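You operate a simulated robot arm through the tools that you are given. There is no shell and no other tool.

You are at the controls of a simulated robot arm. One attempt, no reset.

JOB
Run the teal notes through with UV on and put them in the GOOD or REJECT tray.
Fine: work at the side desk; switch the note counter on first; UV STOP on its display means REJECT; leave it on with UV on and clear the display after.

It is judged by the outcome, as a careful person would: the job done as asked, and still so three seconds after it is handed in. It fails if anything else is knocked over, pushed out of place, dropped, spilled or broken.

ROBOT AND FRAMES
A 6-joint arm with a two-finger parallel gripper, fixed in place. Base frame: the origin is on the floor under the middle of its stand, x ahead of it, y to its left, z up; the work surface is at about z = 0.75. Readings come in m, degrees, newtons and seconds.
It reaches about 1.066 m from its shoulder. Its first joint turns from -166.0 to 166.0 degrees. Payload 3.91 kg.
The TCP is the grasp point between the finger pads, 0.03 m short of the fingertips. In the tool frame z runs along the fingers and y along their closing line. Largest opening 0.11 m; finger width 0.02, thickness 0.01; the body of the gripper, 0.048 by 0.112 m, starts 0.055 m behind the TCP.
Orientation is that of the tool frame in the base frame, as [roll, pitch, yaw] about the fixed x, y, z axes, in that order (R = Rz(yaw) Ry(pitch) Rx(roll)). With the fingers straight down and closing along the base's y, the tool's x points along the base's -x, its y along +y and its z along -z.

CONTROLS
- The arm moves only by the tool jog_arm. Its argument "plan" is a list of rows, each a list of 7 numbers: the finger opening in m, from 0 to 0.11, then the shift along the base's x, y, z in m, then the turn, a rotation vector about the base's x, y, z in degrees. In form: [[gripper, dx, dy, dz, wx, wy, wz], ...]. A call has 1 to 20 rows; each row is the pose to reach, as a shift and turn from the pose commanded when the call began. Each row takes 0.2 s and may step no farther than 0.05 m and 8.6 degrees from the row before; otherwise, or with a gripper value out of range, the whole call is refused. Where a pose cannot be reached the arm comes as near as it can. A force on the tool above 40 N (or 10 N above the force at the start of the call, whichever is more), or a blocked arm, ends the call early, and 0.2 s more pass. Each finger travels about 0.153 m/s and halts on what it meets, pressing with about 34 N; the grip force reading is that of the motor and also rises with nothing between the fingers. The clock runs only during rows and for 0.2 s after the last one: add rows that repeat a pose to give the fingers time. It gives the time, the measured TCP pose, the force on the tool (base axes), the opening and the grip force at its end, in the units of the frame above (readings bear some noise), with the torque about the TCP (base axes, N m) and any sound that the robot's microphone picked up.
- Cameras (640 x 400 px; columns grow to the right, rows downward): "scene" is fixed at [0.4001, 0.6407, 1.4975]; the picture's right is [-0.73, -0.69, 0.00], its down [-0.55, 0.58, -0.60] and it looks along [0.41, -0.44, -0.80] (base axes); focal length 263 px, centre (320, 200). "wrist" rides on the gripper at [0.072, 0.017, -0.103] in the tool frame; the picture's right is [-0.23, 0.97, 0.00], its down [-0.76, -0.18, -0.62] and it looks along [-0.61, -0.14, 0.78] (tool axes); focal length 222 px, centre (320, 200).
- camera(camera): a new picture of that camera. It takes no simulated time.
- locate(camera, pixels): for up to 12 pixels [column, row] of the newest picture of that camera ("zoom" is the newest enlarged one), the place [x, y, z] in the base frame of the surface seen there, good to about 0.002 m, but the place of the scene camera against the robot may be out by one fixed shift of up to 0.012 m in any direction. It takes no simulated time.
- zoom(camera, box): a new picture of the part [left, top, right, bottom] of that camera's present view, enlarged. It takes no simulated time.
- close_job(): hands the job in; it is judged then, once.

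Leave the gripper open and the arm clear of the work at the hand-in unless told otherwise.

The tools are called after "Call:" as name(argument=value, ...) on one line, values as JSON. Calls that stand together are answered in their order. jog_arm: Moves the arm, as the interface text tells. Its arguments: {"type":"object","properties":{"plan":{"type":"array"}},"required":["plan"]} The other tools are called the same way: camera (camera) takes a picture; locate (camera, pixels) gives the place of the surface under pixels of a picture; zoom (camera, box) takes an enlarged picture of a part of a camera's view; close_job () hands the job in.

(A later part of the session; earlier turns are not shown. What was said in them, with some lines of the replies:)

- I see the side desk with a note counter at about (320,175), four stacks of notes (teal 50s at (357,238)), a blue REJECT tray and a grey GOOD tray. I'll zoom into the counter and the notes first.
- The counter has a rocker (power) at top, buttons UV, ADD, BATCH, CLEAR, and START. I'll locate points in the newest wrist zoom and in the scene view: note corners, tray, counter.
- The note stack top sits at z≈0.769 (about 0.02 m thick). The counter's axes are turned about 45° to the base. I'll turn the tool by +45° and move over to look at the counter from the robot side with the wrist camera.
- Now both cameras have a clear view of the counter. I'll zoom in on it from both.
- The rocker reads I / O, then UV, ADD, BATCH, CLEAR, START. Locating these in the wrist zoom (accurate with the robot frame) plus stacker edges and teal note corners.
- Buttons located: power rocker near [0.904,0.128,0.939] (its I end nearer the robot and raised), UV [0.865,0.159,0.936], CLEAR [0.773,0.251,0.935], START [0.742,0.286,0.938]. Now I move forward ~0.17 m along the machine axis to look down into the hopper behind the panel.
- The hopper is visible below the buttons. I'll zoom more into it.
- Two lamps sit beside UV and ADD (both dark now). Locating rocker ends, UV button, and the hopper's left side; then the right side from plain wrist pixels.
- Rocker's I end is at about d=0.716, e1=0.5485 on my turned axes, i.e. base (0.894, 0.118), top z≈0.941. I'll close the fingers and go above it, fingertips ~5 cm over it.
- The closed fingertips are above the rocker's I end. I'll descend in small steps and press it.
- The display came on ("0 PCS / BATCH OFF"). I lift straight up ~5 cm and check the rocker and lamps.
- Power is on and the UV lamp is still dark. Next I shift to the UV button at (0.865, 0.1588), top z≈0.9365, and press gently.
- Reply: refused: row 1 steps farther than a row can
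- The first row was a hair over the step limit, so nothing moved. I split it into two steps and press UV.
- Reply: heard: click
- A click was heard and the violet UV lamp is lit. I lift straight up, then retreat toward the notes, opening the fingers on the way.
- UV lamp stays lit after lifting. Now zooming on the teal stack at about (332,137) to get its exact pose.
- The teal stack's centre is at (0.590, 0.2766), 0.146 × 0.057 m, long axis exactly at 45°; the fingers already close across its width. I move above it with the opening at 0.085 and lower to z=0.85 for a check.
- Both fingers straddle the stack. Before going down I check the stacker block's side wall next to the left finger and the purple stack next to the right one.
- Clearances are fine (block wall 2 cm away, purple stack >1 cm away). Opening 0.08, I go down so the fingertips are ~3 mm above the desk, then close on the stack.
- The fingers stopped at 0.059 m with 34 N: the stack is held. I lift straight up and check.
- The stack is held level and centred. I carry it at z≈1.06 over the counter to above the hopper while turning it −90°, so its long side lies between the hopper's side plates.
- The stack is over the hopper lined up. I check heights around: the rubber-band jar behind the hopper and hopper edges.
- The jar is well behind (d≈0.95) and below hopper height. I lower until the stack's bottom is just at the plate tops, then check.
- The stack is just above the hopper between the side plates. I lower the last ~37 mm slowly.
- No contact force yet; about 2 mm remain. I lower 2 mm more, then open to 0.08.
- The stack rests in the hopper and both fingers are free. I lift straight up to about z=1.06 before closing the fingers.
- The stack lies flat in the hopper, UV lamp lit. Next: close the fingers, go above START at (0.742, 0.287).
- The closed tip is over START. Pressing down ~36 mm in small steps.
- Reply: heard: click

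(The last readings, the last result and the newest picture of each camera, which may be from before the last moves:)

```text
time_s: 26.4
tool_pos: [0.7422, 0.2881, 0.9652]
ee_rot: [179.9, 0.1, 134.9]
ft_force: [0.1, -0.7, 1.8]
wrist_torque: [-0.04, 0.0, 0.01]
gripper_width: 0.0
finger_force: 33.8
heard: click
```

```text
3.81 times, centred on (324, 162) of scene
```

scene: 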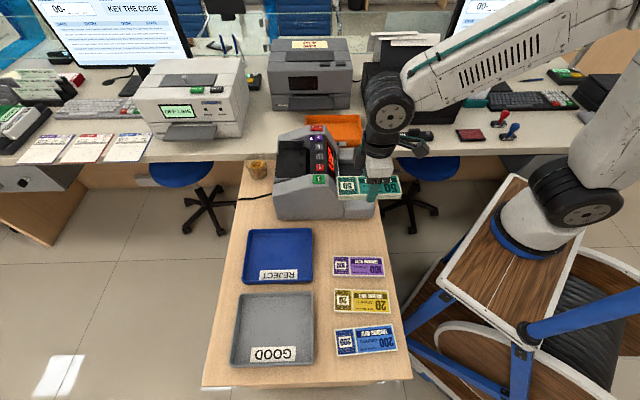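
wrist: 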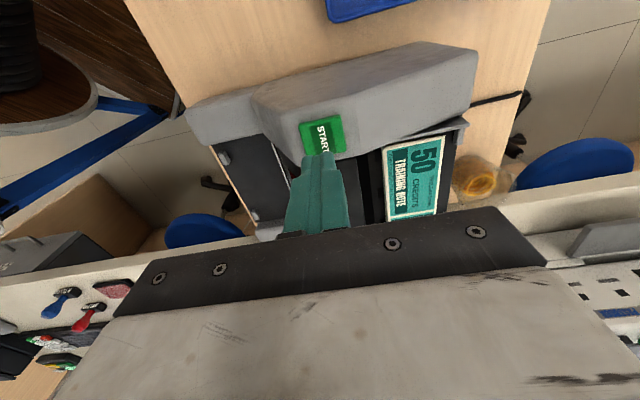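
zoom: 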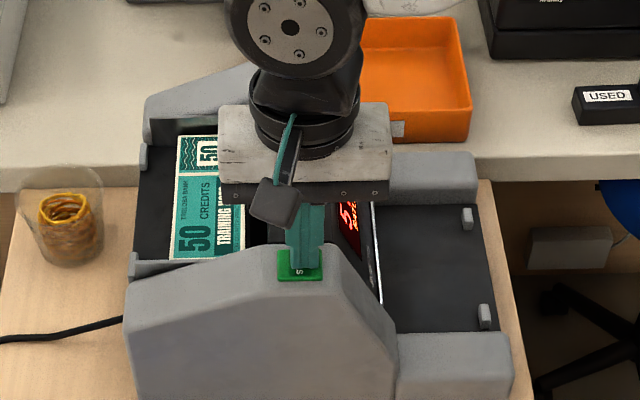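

A click was heard and the stack is starting to feed. I lift clear and move off toward the robot side, leaving the stacker open, and watch.

Call:
jog_arm(plan=[[0.0, 0, 0, 0.02, 0, 0, 0], [0.0, 0, 0, 0.06, 0, 0, 0], [0.0, 0, 0, 0.1, 0, 0, 0], [0.0, 0, 0, 0.14, 0, 0, 0], [0.0, 0, 0, 0.18, 0, 0, 0], [0.0, -0.03, -0.03, 0.2, 0, 0, 0], [0.0, -0.06, -0.06, 0.2, 0, 0, 0], [0.0, -0.09, -0.09, 0.2, 0, 0, 0], [0.05, -0.12, -0.12, 0.2, 0, 0, 0], [0.09, -0.15, -0.15, 0.2, 0, 0, 0]])

Call:
camera(camera="scene")

Call:
zoom(camera="scene", box=[264, 110, 384, 215])

Call:
camera(camera="wrist")

```text
time_s: 28.6
tool_pos: [0.5894, 0.137, 1.1664]
ee_rot: [-180.0, 0.0, 135.0]
ft_force: [0.5, 0.5, -0.7]
wrist_torque: [0.0, 0.03, 0.01]
gripper_width: 0.0898
finger_force: 0.1
```

```text
taken
```

scene: 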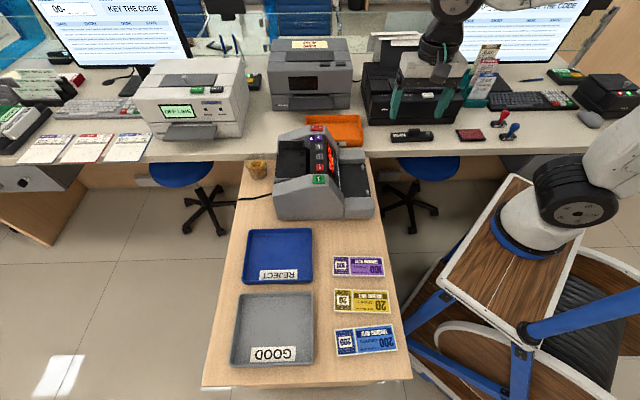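

```text
3.81 times, centred on (324, 162) of scene
```

zoom: 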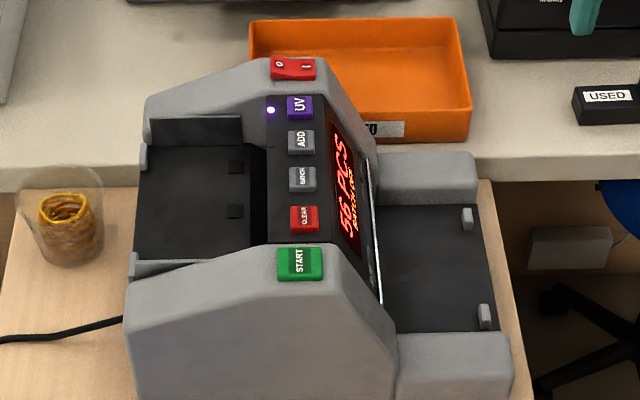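

```text
taken
```

wrist: 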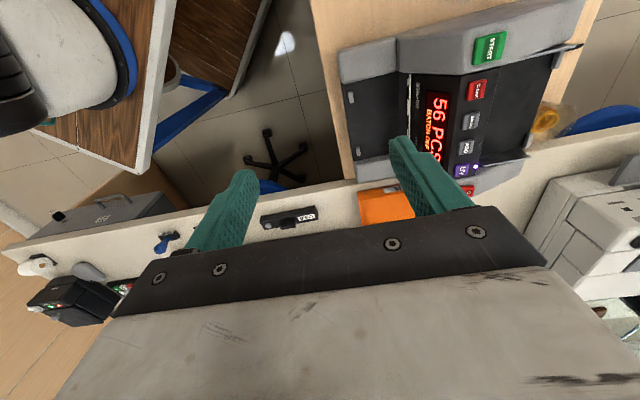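

The display counts "56 PCS" and the hopper is empty; it's still running. I wait 2 s in place and look again.

Call:
jog_arm(plan=[[0.09, 0, 0, 0, 0, 0, 0], [0.09, 0, 0, 0, 0, 0, 0], [0.09, 0, 0, 0, 0, 0, 0], [0.09, 0, 0, 0, 0, 0, 0], [0.09, 0, 0, 0, 0, 0, 0], [0.09, 0, 0, 0, 0, 0, 0], [0.09, 0, 0, 0, 0, 0, 0], [0.09, 0, 0, 0, 0, 0, 0], [0.09, 0, 0, 0, 0, 0, 0], [0.09, 0, 0, 0, 0, 0, 0]])

Call:
zoom(camera="wrist", box=[330, 20, 530, 200])

Call:
zoom(camera="scene", box=[264, 110, 384, 215])

```text
time_s: 30.8
tool_pos: [0.5903, 0.1354, 1.1672]
ee_rot: [180.0, 0.0, 135.1]
ft_force: [0.1, 0.0, -0.2]
wrist_torque: [-0.02, 0.0, 0.01]
gripper_width: 0.0901
finger_force: 0.0
```

```text
2.22 times, centred on (430, 110) of wrist
```

zoom: 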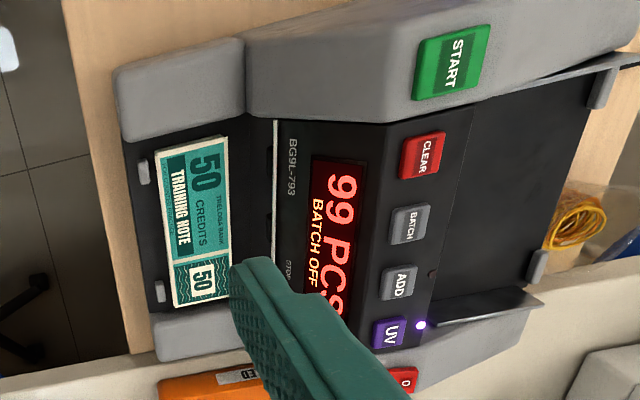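

```text
3.81 times, centred on (324, 162) of scene
```

zoom: 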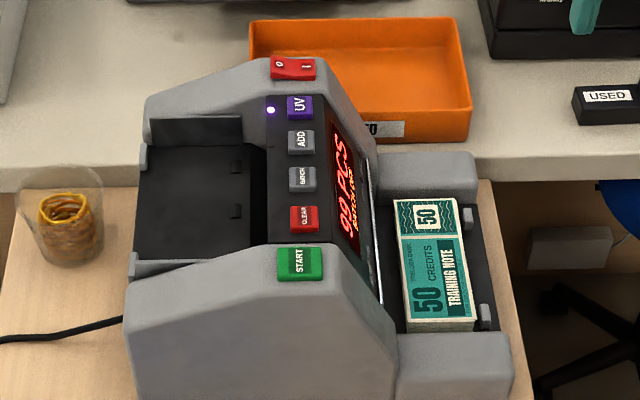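

Now "99 PCS" and the stack lies in the stacker. I wait another 2 s while shifting forward so the finger no longer hides the display, then read it carefully.

Call:
jog_arm(plan=[[0.09, 0.025, 0.025, 0, 0, 0, 0], [0.09, 0.05, 0.05, 0, 0, 0, 0], [0.09, 0.07, 0.07, 0, 0, 0, 0], [0.09, 0.07, 0.07, 0, 0, 0, 0], [0.09, 0.07, 0.07, 0, 0, 0, 0], [0.09, 0.07, 0.07, 0, 0, 0, 0], [0.09, 0.07, 0.07, 0, 0, 0, 0], [0.09, 0.07, 0.07, 0, 0, 0, 0], [0.09, 0.07, 0.07, 0, 0, 0, 0], [0.09, 0.07, 0.07, 0, 0, 0, 0], [0.09, 0.07, 0.07, 0, 0, 0, 0], [0.09, 0.07, 0.07, 0, 0, 0, 0]])

Call:
camera(camera="wrist")

Call:
zoom(camera="wrist", box=[280, 60, 440, 190])

Call:
zoom(camera="scene", box=[324, 135, 364, 185])

```text
time_s: 33.4
tool_pos: [0.6614, 0.2091, 1.1643]
ee_rot: [-180.0, 0.0, 135.0]
ft_force: [-0.2, 0.3, 0.3]
wrist_torque: [0.0, -0.02, -0.01]
gripper_width: 0.0901
finger_force: 0.1
```

```text
taken
```

wrist: 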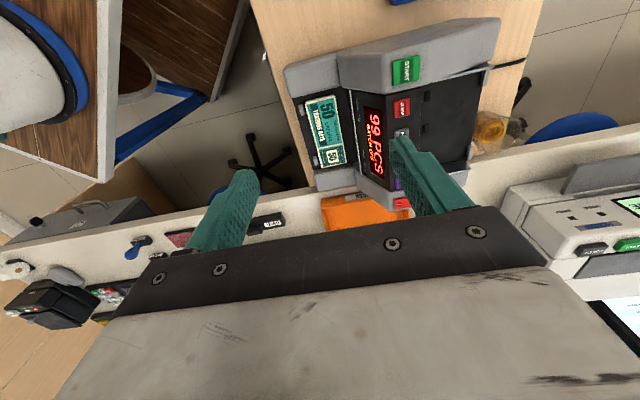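

```text
3.08 times, centred on (360, 125) of wrist
```

zoom: 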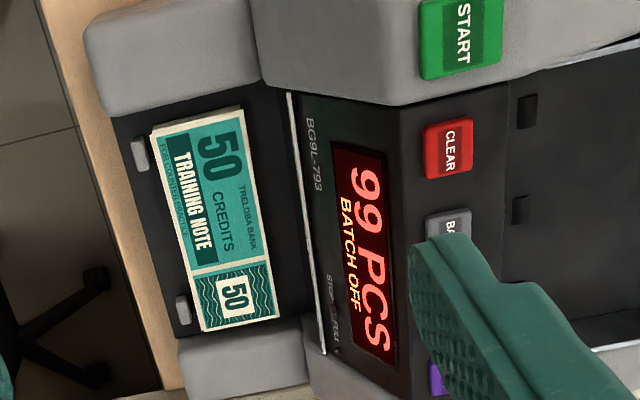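

```text
8.00 times, centred on (344, 160) of scene
```

zoom: 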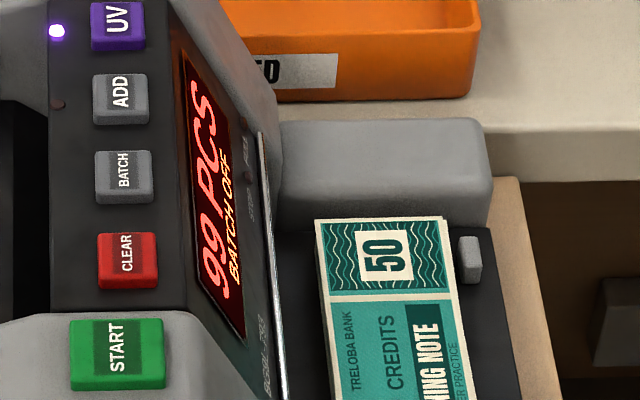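

Display holds at "99 PCS / BATCH OFF", UV lamp lit, STOP lamp dark, hopper empty: no UV STOP, so these are GOOD. Now I locate the stack in the stacker.

Call:
zoom(camera="wrist", box=[280, 60, 400, 200])

```text
2.86 times, centred on (340, 130) of wrist
```

zoom: 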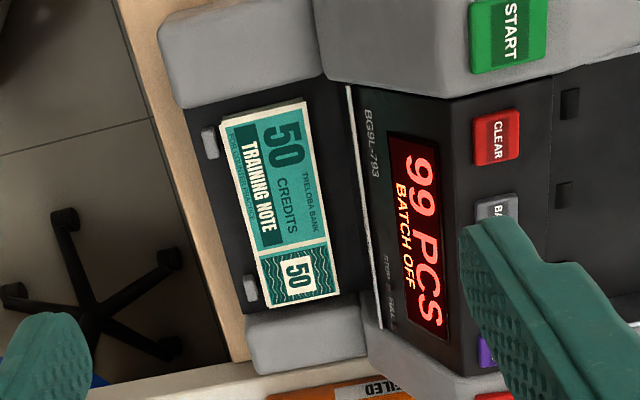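

Call:
locate(camera="zoom", pixels=[[224, 120], [303, 101], [268, 305], [337, 292], [284, 205], [210, 143], [250, 288], [230, 220], [325, 170], [350, 180], [240, 95], [300, 310]])

Call:
locate(camera="wrist", pixels=[[320, 88], [335, 172], [360, 110], [372, 140], [343, 90], [352, 105], [356, 130], [300, 75], [333, 60], [335, 180]])

```text
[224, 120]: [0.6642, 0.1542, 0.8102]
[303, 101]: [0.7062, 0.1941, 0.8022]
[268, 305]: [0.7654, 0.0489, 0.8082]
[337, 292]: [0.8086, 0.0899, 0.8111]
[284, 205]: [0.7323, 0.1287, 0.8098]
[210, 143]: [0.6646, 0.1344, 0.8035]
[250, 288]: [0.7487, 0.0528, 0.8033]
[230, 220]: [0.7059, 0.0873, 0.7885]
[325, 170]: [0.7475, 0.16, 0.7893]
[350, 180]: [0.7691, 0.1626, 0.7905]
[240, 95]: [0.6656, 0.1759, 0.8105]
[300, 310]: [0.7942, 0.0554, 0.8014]
```

```text
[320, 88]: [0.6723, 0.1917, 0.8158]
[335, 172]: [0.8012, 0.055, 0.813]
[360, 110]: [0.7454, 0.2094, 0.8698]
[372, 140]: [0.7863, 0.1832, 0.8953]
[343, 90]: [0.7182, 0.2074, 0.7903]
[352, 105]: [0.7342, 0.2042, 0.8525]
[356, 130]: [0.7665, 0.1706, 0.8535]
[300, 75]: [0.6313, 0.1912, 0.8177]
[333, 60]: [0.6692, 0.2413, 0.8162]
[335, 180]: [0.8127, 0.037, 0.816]
```

The stack in the stacker: centre at (0.736, 0.122), top z≈0.810, floor z≈0.789; panel lip at d≈0.662, tabs at the near edge off to both sides. The current tool turn already suits it. I go above and lower to z≈0.88 with a 0.074 opening, then check.

Call:
jog_arm(plan=[[0.085, 0.025, -0.0287, -0.01, 0, 0, 0], [0.08, 0.05, -0.0573, -0.02, 0, 0, 0], [0.074, 0.0749, -0.086, -0.03, 0, 0, 0], [0.074, 0.0749, -0.086, -0.075, 0, 0, 0], [0.074, 0.0749, -0.086, -0.12, 0, 0, 0], [0.074, 0.0749, -0.086, -0.165, 0, 0, 0], [0.074, 0.0749, -0.086, -0.21, 0, 0, 0], [0.074, 0.0749, -0.086, -0.25, 0, 0, 0], [0.074, 0.0749, -0.086, -0.275, 0, 0, 0], [0.074, 0.0749, -0.086, -0.275, 0, 0, 0]])

Call:
camera(camera="wrist")

Call:
zoom(camera="scene", box=[284, 110, 404, 215])

```text
time_s: 35.6
tool_pos: [0.7373, 0.1222, 0.8895]
ee_rot: [180.0, -0.1, 135.0]
ft_force: [-0.3, -0.4, 1.0]
wrist_torque: [-0.04, 0.03, 0.0]
gripper_width: 0.074
finger_force: 0.1
```

```text
taken
```

wrist: 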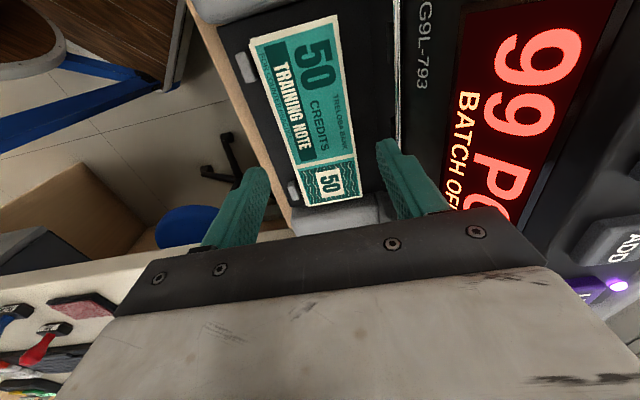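

```text
3.81 times, centred on (344, 162) of scene
```

zoom: 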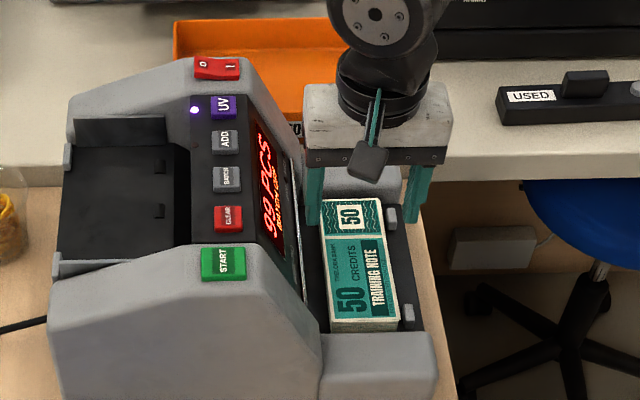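

Display still "99 PCS". I refine the stack's pose from this closer picture before lowering.

Call:
locate(camera="wrist", pixels=[[251, 42], [336, 17], [303, 204], [359, 193], [305, 110], [265, 100], [345, 90], [398, 100], [393, 140], [370, 165], [293, 190], [246, 68]])

```text
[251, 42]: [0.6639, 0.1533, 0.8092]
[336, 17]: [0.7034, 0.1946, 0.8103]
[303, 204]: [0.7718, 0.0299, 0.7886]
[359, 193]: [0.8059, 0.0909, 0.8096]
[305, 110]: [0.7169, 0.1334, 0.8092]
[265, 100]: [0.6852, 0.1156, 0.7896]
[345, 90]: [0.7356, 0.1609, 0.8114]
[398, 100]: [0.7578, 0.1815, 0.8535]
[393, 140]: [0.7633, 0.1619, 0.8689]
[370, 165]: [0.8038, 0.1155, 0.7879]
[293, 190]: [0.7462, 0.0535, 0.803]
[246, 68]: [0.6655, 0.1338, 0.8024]
```

Stack centre d≈0.606, e1≈0.433, matching the tool. I lower 68 mm and close on it.

Call:
jog_arm(plan=[[0.074, -0.0008, -0.0008, -0.02, 0, 0, 0], [0.074, -0.0008, -0.0008, -0.04, 0, 0, 0], [0.074, -0.0008, -0.0008, -0.058, 0, 0, 0], [0.074, -0.0008, -0.0008, -0.067, 0, 0, 0], [0.074, -0.0008, -0.0008, -0.067, 0, 0, 0], [0.05, -0.0008, -0.0008, -0.067, 0, 0, 0], [0.04, -0.0008, -0.0008, -0.067, 0, 0, 0], [0.04, -0.0008, -0.0008, -0.067, 0, 0, 0]])

Call:
camera(camera="wrist")

Call:
zoom(camera="scene", box=[284, 110, 404, 215])

```text
time_s: 37.4
tool_pos: [0.7369, 0.1213, 0.8221]
ee_rot: [180.0, 0.0, 135.0]
ft_force: [1.5, -0.3, 0.1]
wrist_torque: [0.0, 0.04, 0.01]
gripper_width: 0.0593
finger_force: 33.8
```

```text
taken
```

wrist: 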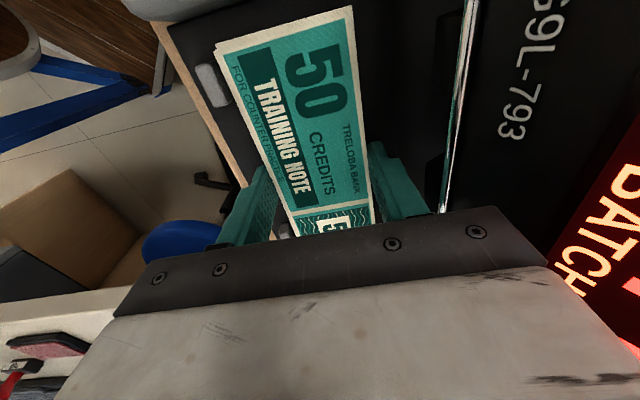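

```text
3.81 times, centred on (344, 162) of scene
```

zoom: 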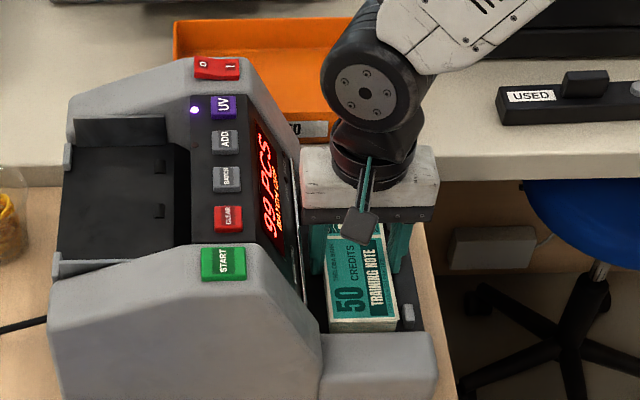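

Held at 0.059 m, 34 N. I lift straight up 0.23 m.

Call:
jog_arm(plan=[[0.04, 0, 0, 0.01, 0, 0, 0], [0.04, 0, 0, 0.03, 0, 0, 0], [0.04, 0, 0, 0.06, 0, 0, 0], [0.04, 0, 0, 0.1, 0, 0, 0], [0.04, 0, 0, 0.145, 0, 0, 0], [0.04, 0, 0, 0.19, 0, 0, 0], [0.04, 0, 0, 0.23, 0, 0, 0], [0.04, 0, 0, 0.23, 0, 0, 0]])

Call:
camera(camera="wrist")

Call:
camera(camera="scene")

Call:
zoom(camera="scene", box=[304, 120, 374, 200])

```text
time_s: 39.2
tool_pos: [0.7352, 0.1217, 1.0532]
ee_rot: [-179.9, 0.0, 134.9]
ft_force: [0.5, 0.3, -1.8]
wrist_torque: [0.01, 0.01, -0.02]
gripper_width: 0.059
finger_force: 33.6
```

```text
taken
```

wrist: 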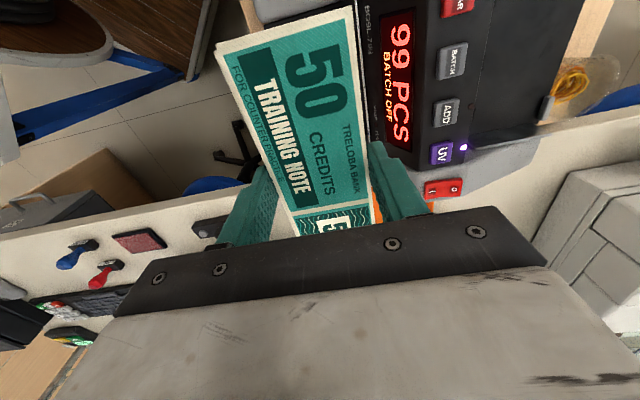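

```text
taken
```

scene: 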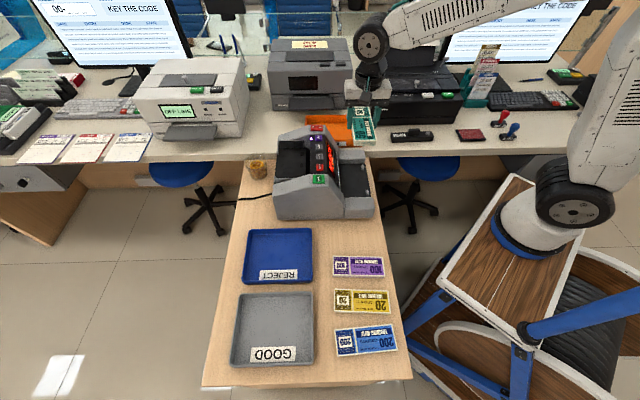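

```text
5.00 times, centred on (339, 160) of scene
```

zoom: 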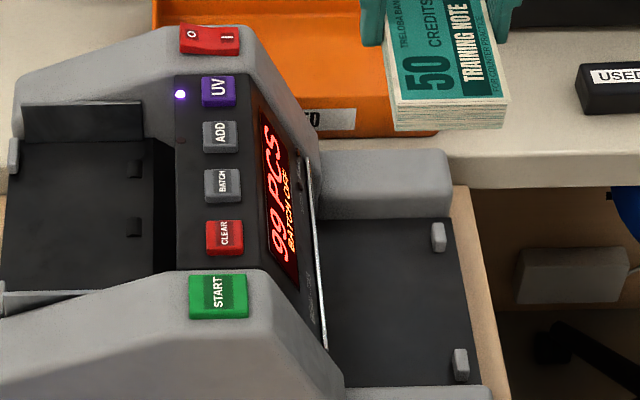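

Display still reads 99 PCS with no STOP; the stacker is empty. I locate the GOOD tray's edges in the scene picture.

Call:
locate(camera="scene", pixels=[[245, 296], [310, 294], [234, 362], [311, 362], [273, 330], [273, 320], [240, 330], [308, 330], [273, 300], [278, 354]])

```text
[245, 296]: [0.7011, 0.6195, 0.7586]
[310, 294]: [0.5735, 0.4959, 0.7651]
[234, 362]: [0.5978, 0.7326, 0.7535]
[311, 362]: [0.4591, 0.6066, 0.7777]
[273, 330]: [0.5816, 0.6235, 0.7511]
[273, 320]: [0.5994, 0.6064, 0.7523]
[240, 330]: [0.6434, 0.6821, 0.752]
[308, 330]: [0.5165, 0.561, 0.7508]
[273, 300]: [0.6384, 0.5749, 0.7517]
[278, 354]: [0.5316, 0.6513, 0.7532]
```

GOOD tray is centred near (0.582, 0.615), floor z≈0.752. I carry the stack there at z≈1.07, turning +90° back so its long side lies along the tray's longer side.

Call:
jog_arm(plan=[[0.04, 0.0, 0.0, 0.02, 0, 0, 7.5], [0.04, -0.0128, 0.041, 0.02, 0, 0, 15], [0.04, -0.0256, 0.082, 0.02, 0, 0, 22.5], [0.04, -0.0384, 0.123, 0.02, 0, 0, 30], [0.04, -0.0512, 0.164, 0.02, 0, 0, 37.5], [0.04, -0.064, 0.205, 0.02, 0, 0, 45], [0.04, -0.0768, 0.246, 0.02, 0, 0, 52.5], [0.04, -0.0896, 0.287, 0.02, 0, 0, 60], [0.04, -0.1024, 0.328, 0.02, 0, 0, 67.5], [0.04, -0.1152, 0.369, 0.02, 0, 0, 75], [0.04, -0.128, 0.41, 0.02, 0, 0, 82.5], [0.04, -0.1408, 0.451, 0.02, 0, 0, 90], [0.04, -0.1535, 0.4935, 0.02, 0, 0, 90], [0.04, -0.1535, 0.4935, 0.02, 0, 0, 90]])

Call:
camera(camera="wrist")

Call:
camera(camera="scene")

```text
time_s: 42.2
tool_pos: [0.5817, 0.6157, 1.0727]
ee_rot: [179.9, 0.0, -135.0]
ft_force: [-0.2, -0.3, -1.7]
wrist_torque: [0.04, -0.01, 0.02]
gripper_width: 0.0591
finger_force: 33.7
```

```text
taken
```

wrist: 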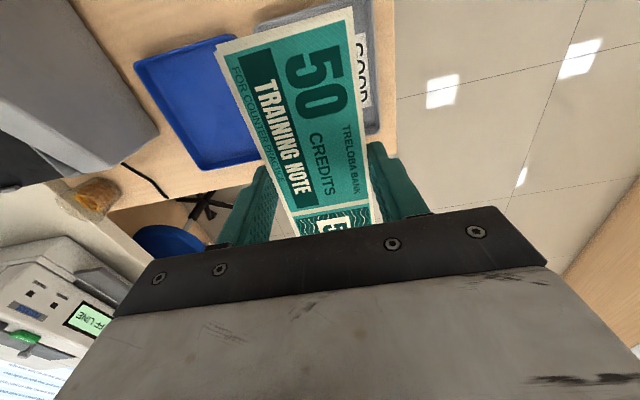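

```text
taken
```

scene: 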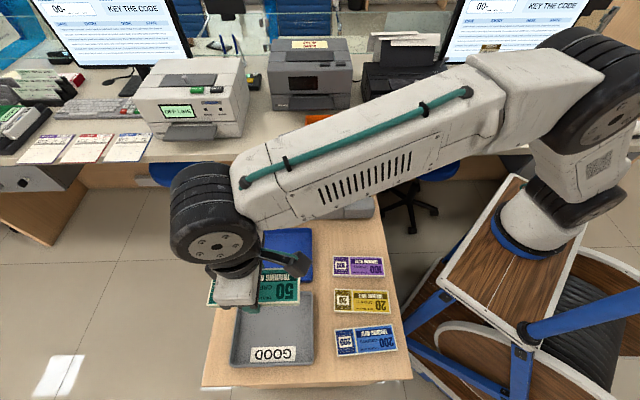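

The stack hides part of the GOOD tray. I zoom into the wrist picture to find the tray's visible rim.

Call:
zoom(camera="wrist", box=[220, 0, 420, 150])

Call:
locate(camera="wrist", pixels=[[372, 15], [378, 60], [379, 120], [370, 130], [363, 80], [270, 20], [300, 10], [390, 130], [381, 30], [375, 135]])

```text
2.67 times, centred on (320, 75) of wrist
```

zoom: 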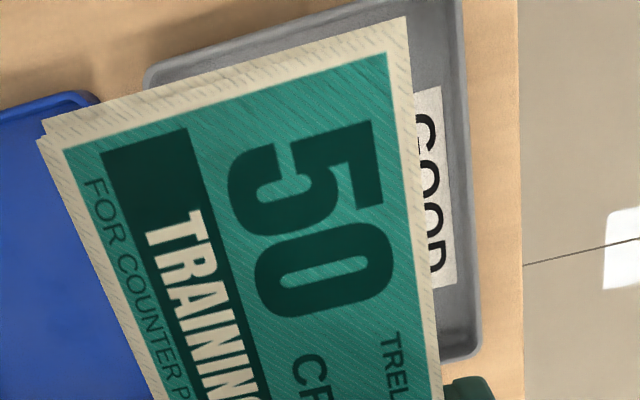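

```text
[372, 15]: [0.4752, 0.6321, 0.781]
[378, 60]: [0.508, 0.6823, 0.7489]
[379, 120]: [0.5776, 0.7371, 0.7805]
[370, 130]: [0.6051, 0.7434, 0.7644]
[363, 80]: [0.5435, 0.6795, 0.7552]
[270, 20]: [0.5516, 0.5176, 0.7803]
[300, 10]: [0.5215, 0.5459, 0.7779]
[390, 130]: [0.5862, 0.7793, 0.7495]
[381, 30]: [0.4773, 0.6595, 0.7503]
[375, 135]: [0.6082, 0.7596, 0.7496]
```

From the wrist view: near rim at d≈0.755, label-side rim at e1≈−0.112, rim z≈0.781. The tray centre is about d=0.850, e1=−0.025. I nudge over it and lower until the stack is just above the rim.

Call:
jog_arm(plan=[[0.04, 0.0053, 0.0025, -0.03, 0, 0, 0], [0.04, 0.0053, 0.0025, -0.075, 0, 0, 0], [0.04, 0.0053, 0.0025, -0.12, 0, 0, 0], [0.04, 0.0053, 0.0025, -0.165, 0, 0, 0], [0.04, 0.0053, 0.0025, -0.205, 0, 0, 0], [0.04, 0.0053, 0.0025, -0.235, 0, 0, 0], [0.04, 0.0053, 0.0025, -0.245, 0, 0, 0], [0.04, 0.0053, 0.0025, -0.245, 0, 0, 0]])

Call:
camera(camera="wrist")

Call:
zoom(camera="scene", box=[200, 230, 350, 390])

```text
time_s: 44.0
tool_pos: [0.5878, 0.6161, 0.8271]
ee_rot: [-179.9, 0.0, -135.0]
ft_force: [0.7, 0.2, -0.6]
wrist_torque: [0.02, 0.02, -0.04]
gripper_width: 0.0591
finger_force: 34.1
```

```text
taken
```

wrist: 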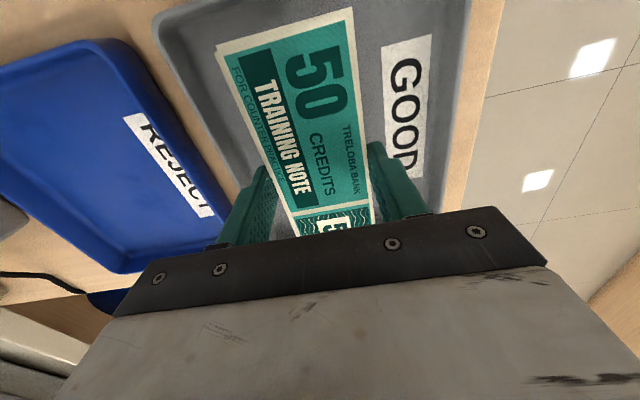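

```text
2.50 times, centred on (275, 310) of scene
```

zoom: 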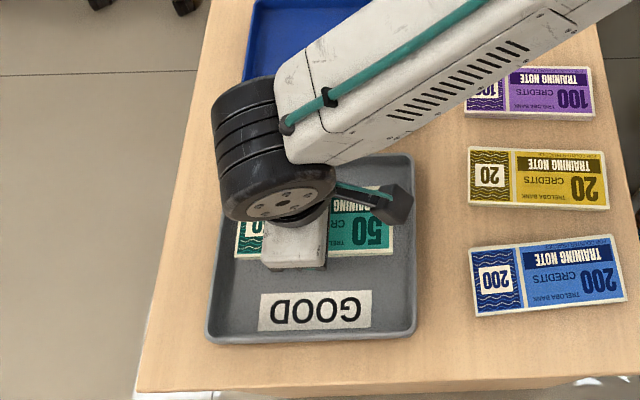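

The stack is over the GOOD tray. I check floor and rim heights from the wrist picture before lowering.

Call:
locate(camera="wrist", pixels=[[190, 40], [155, 20], [370, 100], [440, 150], [465, 60], [230, 150], [200, 110], [400, 90], [344, 12], [220, 60], [182, 10], [300, 3]])

```text
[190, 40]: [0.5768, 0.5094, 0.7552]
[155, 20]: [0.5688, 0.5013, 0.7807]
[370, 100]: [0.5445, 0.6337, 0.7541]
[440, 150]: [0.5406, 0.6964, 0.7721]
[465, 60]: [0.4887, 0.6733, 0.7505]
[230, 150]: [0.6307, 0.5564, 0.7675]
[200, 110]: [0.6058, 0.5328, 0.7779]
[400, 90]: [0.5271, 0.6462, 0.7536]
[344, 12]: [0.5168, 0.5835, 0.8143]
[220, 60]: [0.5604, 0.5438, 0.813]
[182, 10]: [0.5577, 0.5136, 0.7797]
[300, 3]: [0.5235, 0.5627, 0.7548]
```

Tray floor z≈0.754; the stack bottom is at ≈0.793 and it fits inside with >1 cm margins. Lowering 38 mm slowly, then releasing.

Call:
jog_arm(plan=[[0.04, 0, 0, -0.015, 0, 0, 0], [0.04, 0, 0, -0.028, 0, 0, 0], [0.04, 0, 0, -0.034, 0, 0, 0], [0.04, 0, 0, -0.037, 0, 0, 0], [0.04, 0, 0, -0.038, 0, 0, 0], [0.04, 0, 0, -0.038, 0, 0, 0]])

Call:
camera(camera="wrist")

```text
time_s: 45.4
tool_pos: [0.5877, 0.6164, 0.7902]
ee_rot: [180.0, 0.1, -135.0]
ft_force: [0.2, 0.4, -1.2]
wrist_torque: [0.01, 0.03, 0.0]
gripper_width: 0.0592
finger_force: 33.8
```

```text
taken
```

wrist: 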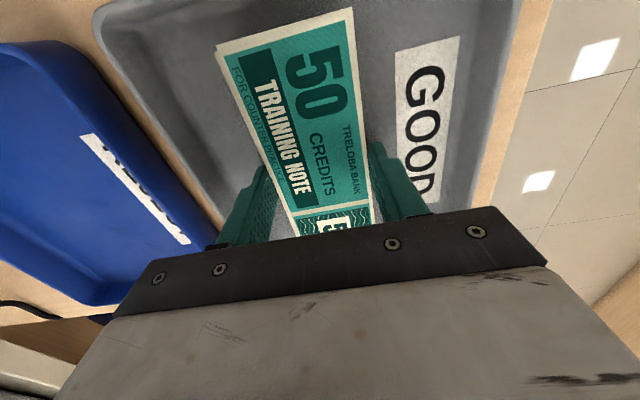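

No contact yet, ~3 mm to go. I lower 2.5 mm more and open to 0.08.

Call:
jog_arm(plan=[[0.04, 0, 0, -0.0015, 0, 0, 0], [0.04, 0, 0, -0.0025, 0, 0, 0], [0.04, 0, 0, -0.0025, 0, 0, 0], [0.063, 0, 0, -0.0025, 0, 0, 0], [0.07, 0, 0, -0.0025, 0, 0, 0], [0.08, 0, 0, -0.0025, 0, 0, 0], [0.08, 0, 0, -0.0025, 0, 0, 0]])

Call:
camera(camera="wrist")

```text
time_s: 47.0
tool_pos: [0.5882, 0.6163, 0.7869]
ee_rot: [180.0, 0.0, -135.0]
ft_force: [-0.5, -0.4, 0.5]
wrist_torque: [-0.01, 0.0, -0.01]
gripper_width: 0.0799
finger_force: 0.0
```

```text
taken
```

wrist: 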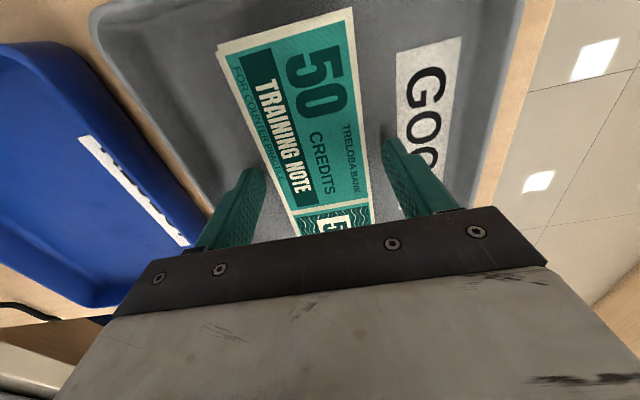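

The stack rests in the GOOD tray and the fingers are clear of it. I lift straight up 0.27 m.

Call:
jog_arm(plan=[[0.08, 0, 0, 0.015, 0, 0, 0], [0.08, 0, 0, 0.045, 0, 0, 0], [0.08, 0, 0, 0.09, 0, 0, 0], [0.08, 0, 0, 0.135, 0, 0, 0], [0.08, 0, 0, 0.18, 0, 0, 0], [0.08, 0, 0, 0.225, 0, 0, 0], [0.08, 0, 0, 0.27, 0, 0, 0], [0.08, 0, 0, 0.27, 0, 0, 0]])

Call:
camera(camera="wrist")

Call:
camera(camera="scene")

```text
time_s: 48.8
tool_pos: [0.589, 0.6149, 1.0571]
ee_rot: [179.9, 0.0, -135.0]
ft_force: [0.6, -0.2, 0.1]
wrist_torque: [-0.03, 0.0, 0.0]
gripper_width: 0.08
finger_force: 0.1
```

```text
taken
```

wrist: 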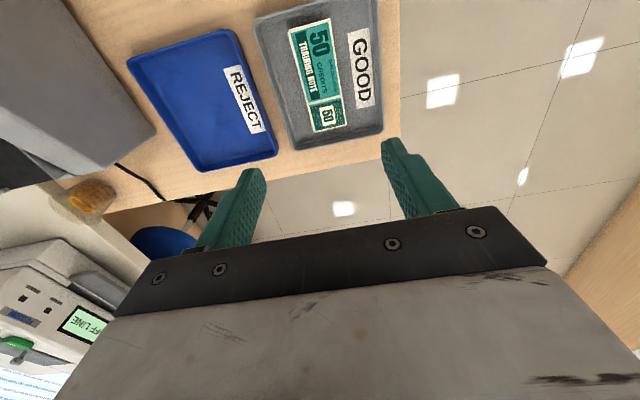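

```text
taken
```

scene: 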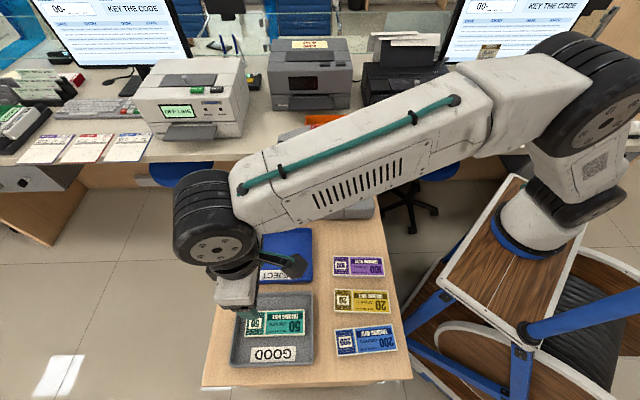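

The teal stack lies flat in GOOD. Now I close the fingers and go above the CLEAR button at (0.773, 0.250).

Call:
jog_arm(plan=[[0.04, 0.0206, -0.0407, 0.0, 0, 0, 0], [0.0, 0.0411, -0.0813, 0.0, 0, 0, 0], [0.0, 0.0617, -0.122, 0.0, 0, 0, 0], [0.0, 0.0822, -0.1627, 0.0, 0, 0, 0], [0.0, 0.1028, -0.2033, 0.0, 0, 0, 0], [0.0, 0.1233, -0.244, 0.0, 0, 0, 0], [0.0, 0.1439, -0.2847, 0.0, 0, 0, 0], [0.0, 0.1644, -0.3253, 0.0, 0, 0, 0], [0.0, 0.185, -0.366, 0.0, 0, 0, 0], [0.0, 0.185, -0.366, -0.03, 0, 0, 0], [0.0, 0.185, -0.366, -0.05, 0, 0, 0], [0.0, 0.185, -0.366, -0.05, 0, 0, 0]])

Call:
camera(camera="wrist")

Call:
zoom(camera="scene", box=[274, 110, 394, 215])

```text
time_s: 51.4
tool_pos: [0.7726, 0.2504, 1.0073]
ee_rot: [179.9, 0.0, -135.0]
ft_force: [0.2, -0.3, -0.3]
wrist_torque: [0.0, 0.02, 0.03]
gripper_width: 0.0
finger_force: 34.0
```

```text
taken
```

wrist: 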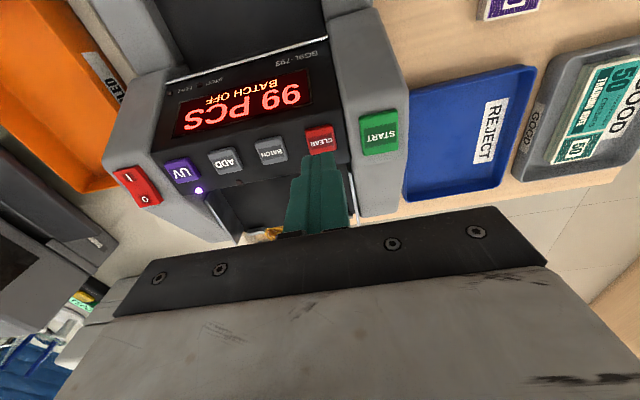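

```text
3.81 times, centred on (334, 162) of scene
```

zoom: 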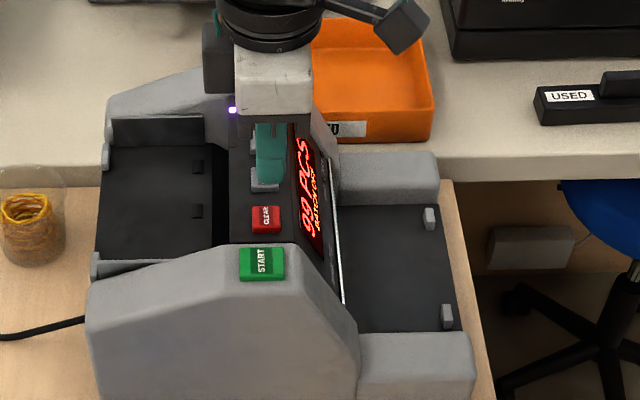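

The tip is above CLEAR; display still "99 PCS", UV lamp lit. A quick check of the CLEAR button position, then the press.

Call:
locate(camera="wrist", pixels=[[320, 140], [307, 130], [335, 148], [272, 150]])

```text
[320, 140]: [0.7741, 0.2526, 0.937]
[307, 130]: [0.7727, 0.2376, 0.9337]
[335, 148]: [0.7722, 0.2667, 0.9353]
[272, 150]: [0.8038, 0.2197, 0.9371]
```

Aligned. Pressing CLEAR in small steps.

Call:
jog_arm(plan=[[0.0, 0, 0, -0.025, 0, 0, 0], [0.0, 0, 0, -0.037, 0, 0, 0], [0.0, 0, 0, -0.041, 0, 0, 0], [0.0, 0, 0, -0.0435, 0, 0, 0]])

Call:
zoom(camera="wrist", box=[100, 0, 420, 200])

```text
time_s: 52.4
tool_pos: [0.7716, 0.2501, 0.9632]
ee_rot: [-180.0, -0.1, -135.1]
ft_force: [-1.0, 0.5, 2.2]
wrist_torque: [-0.02, 0.01, -0.02]
gripper_width: 0.0
finger_force: 34.1
heard: click
```

```text
2.00 times, centred on (260, 100) of wrist
```

zoom: 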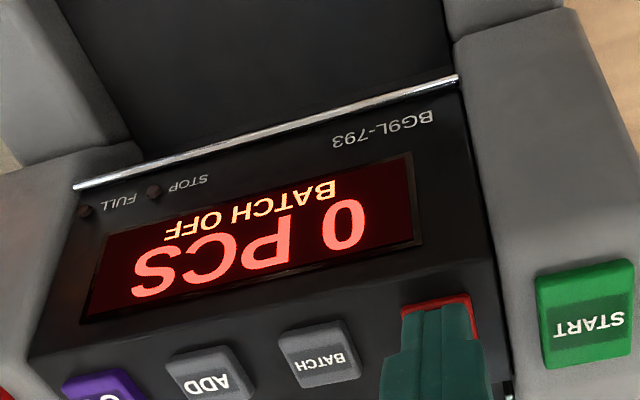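

Click heard and the display reads "0 PCS". I lift straight up, retreat toward the robot side well clear of the work, and open the gripper.

Call:
jog_arm(plan=[[0.0, 0, 0, 0.02, 0, 0, 0], [0.0, 0, 0, 0.06, 0, 0, 0], [0.0, 0, 0, 0.105, 0, 0, 0], [0.0, 0, 0, 0.15, 0, 0, 0], [0.0, 0, 0, 0.195, 0, 0, 0], [0.0, 0, 0, 0.24, 0, 0, 0], [0.0, -0.03, -0.03, 0.25, 0, 0, 0], [0.0, -0.06, -0.06, 0.25, 0, 0, 0], [0.04, -0.09, -0.09, 0.25, 0, 0, 0], [0.09, -0.12, -0.12, 0.25, 0, 0, 0], [0.11, -0.15, -0.15, 0.25, 0, 0, 0], [0.11, -0.18, -0.18, 0.25, 0, 0, 0], [0.11, -0.21, -0.21, 0.25, 0, 0, 0], [0.11, -0.21, -0.21, 0.25, 0, 0, 0]])

Call:
camera(camera="scene")

Call:
camera(camera="wrist")

Call:
zoom(camera="scene", box=[264, 110, 384, 215])

Call:
zoom(camera="scene", box=[200, 210, 420, 390])

```text
time_s: 55.4
tool_pos: [0.5582, 0.0421, 1.2131]
ee_rot: [180.0, 0.0, -134.9]
ft_force: [0.2, 0.2, 0.3]
wrist_torque: [-0.02, 0.02, -0.02]
gripper_width: 0.1102
finger_force: 0.0
```

```text
taken
```

scene: 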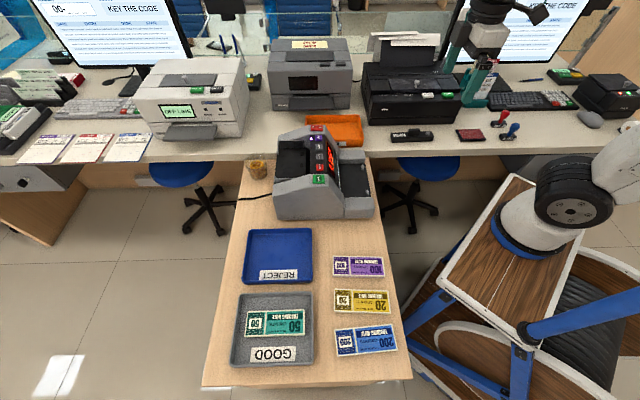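

```text
taken
```

wrist: 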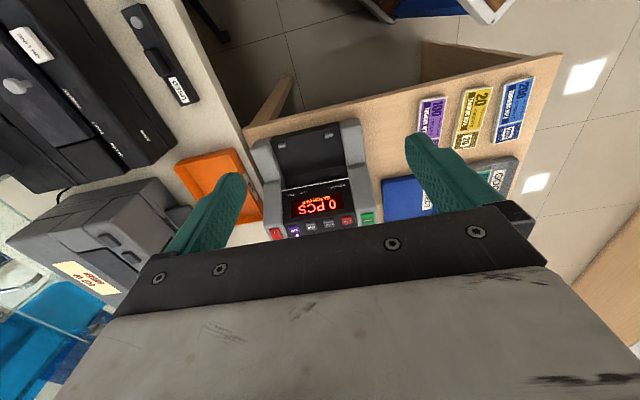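

```text
3.81 times, centred on (324, 162) of scene
```

zoom: 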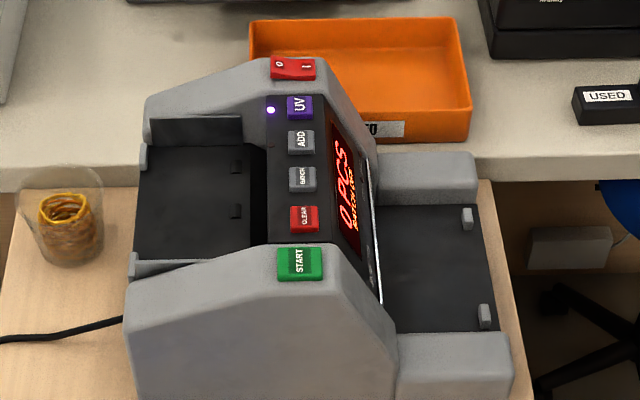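

```text
2.22 times, centred on (310, 300) of scene
```

zoom: 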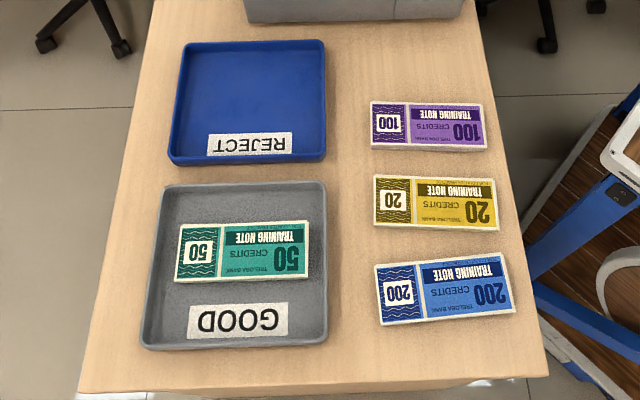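

The teal notes are in GOOD. The counter is on with the UV lamp lit, the display shows "0 PCS", and the hopper and stacker are empty. The other notes and both trays haven't moved. The gripper is open and the arm is clear, so I'm handing the job in.

Call:
close_job()

```text
The job is handed in.
```

The teal notes went through the counter with UV on and are now in the GOOD tray. The display read "99 PCS" and never showed UV STOP.

I switched the counter on first and pressed UV before running the notes. I cleared the display afterwards, so it reads "0 PCS", and left the counter on with the UV lamp lit. The hopper and stacker are empty, and the other notes and trays were not touched. The arm is clear of the work with the gripper open.
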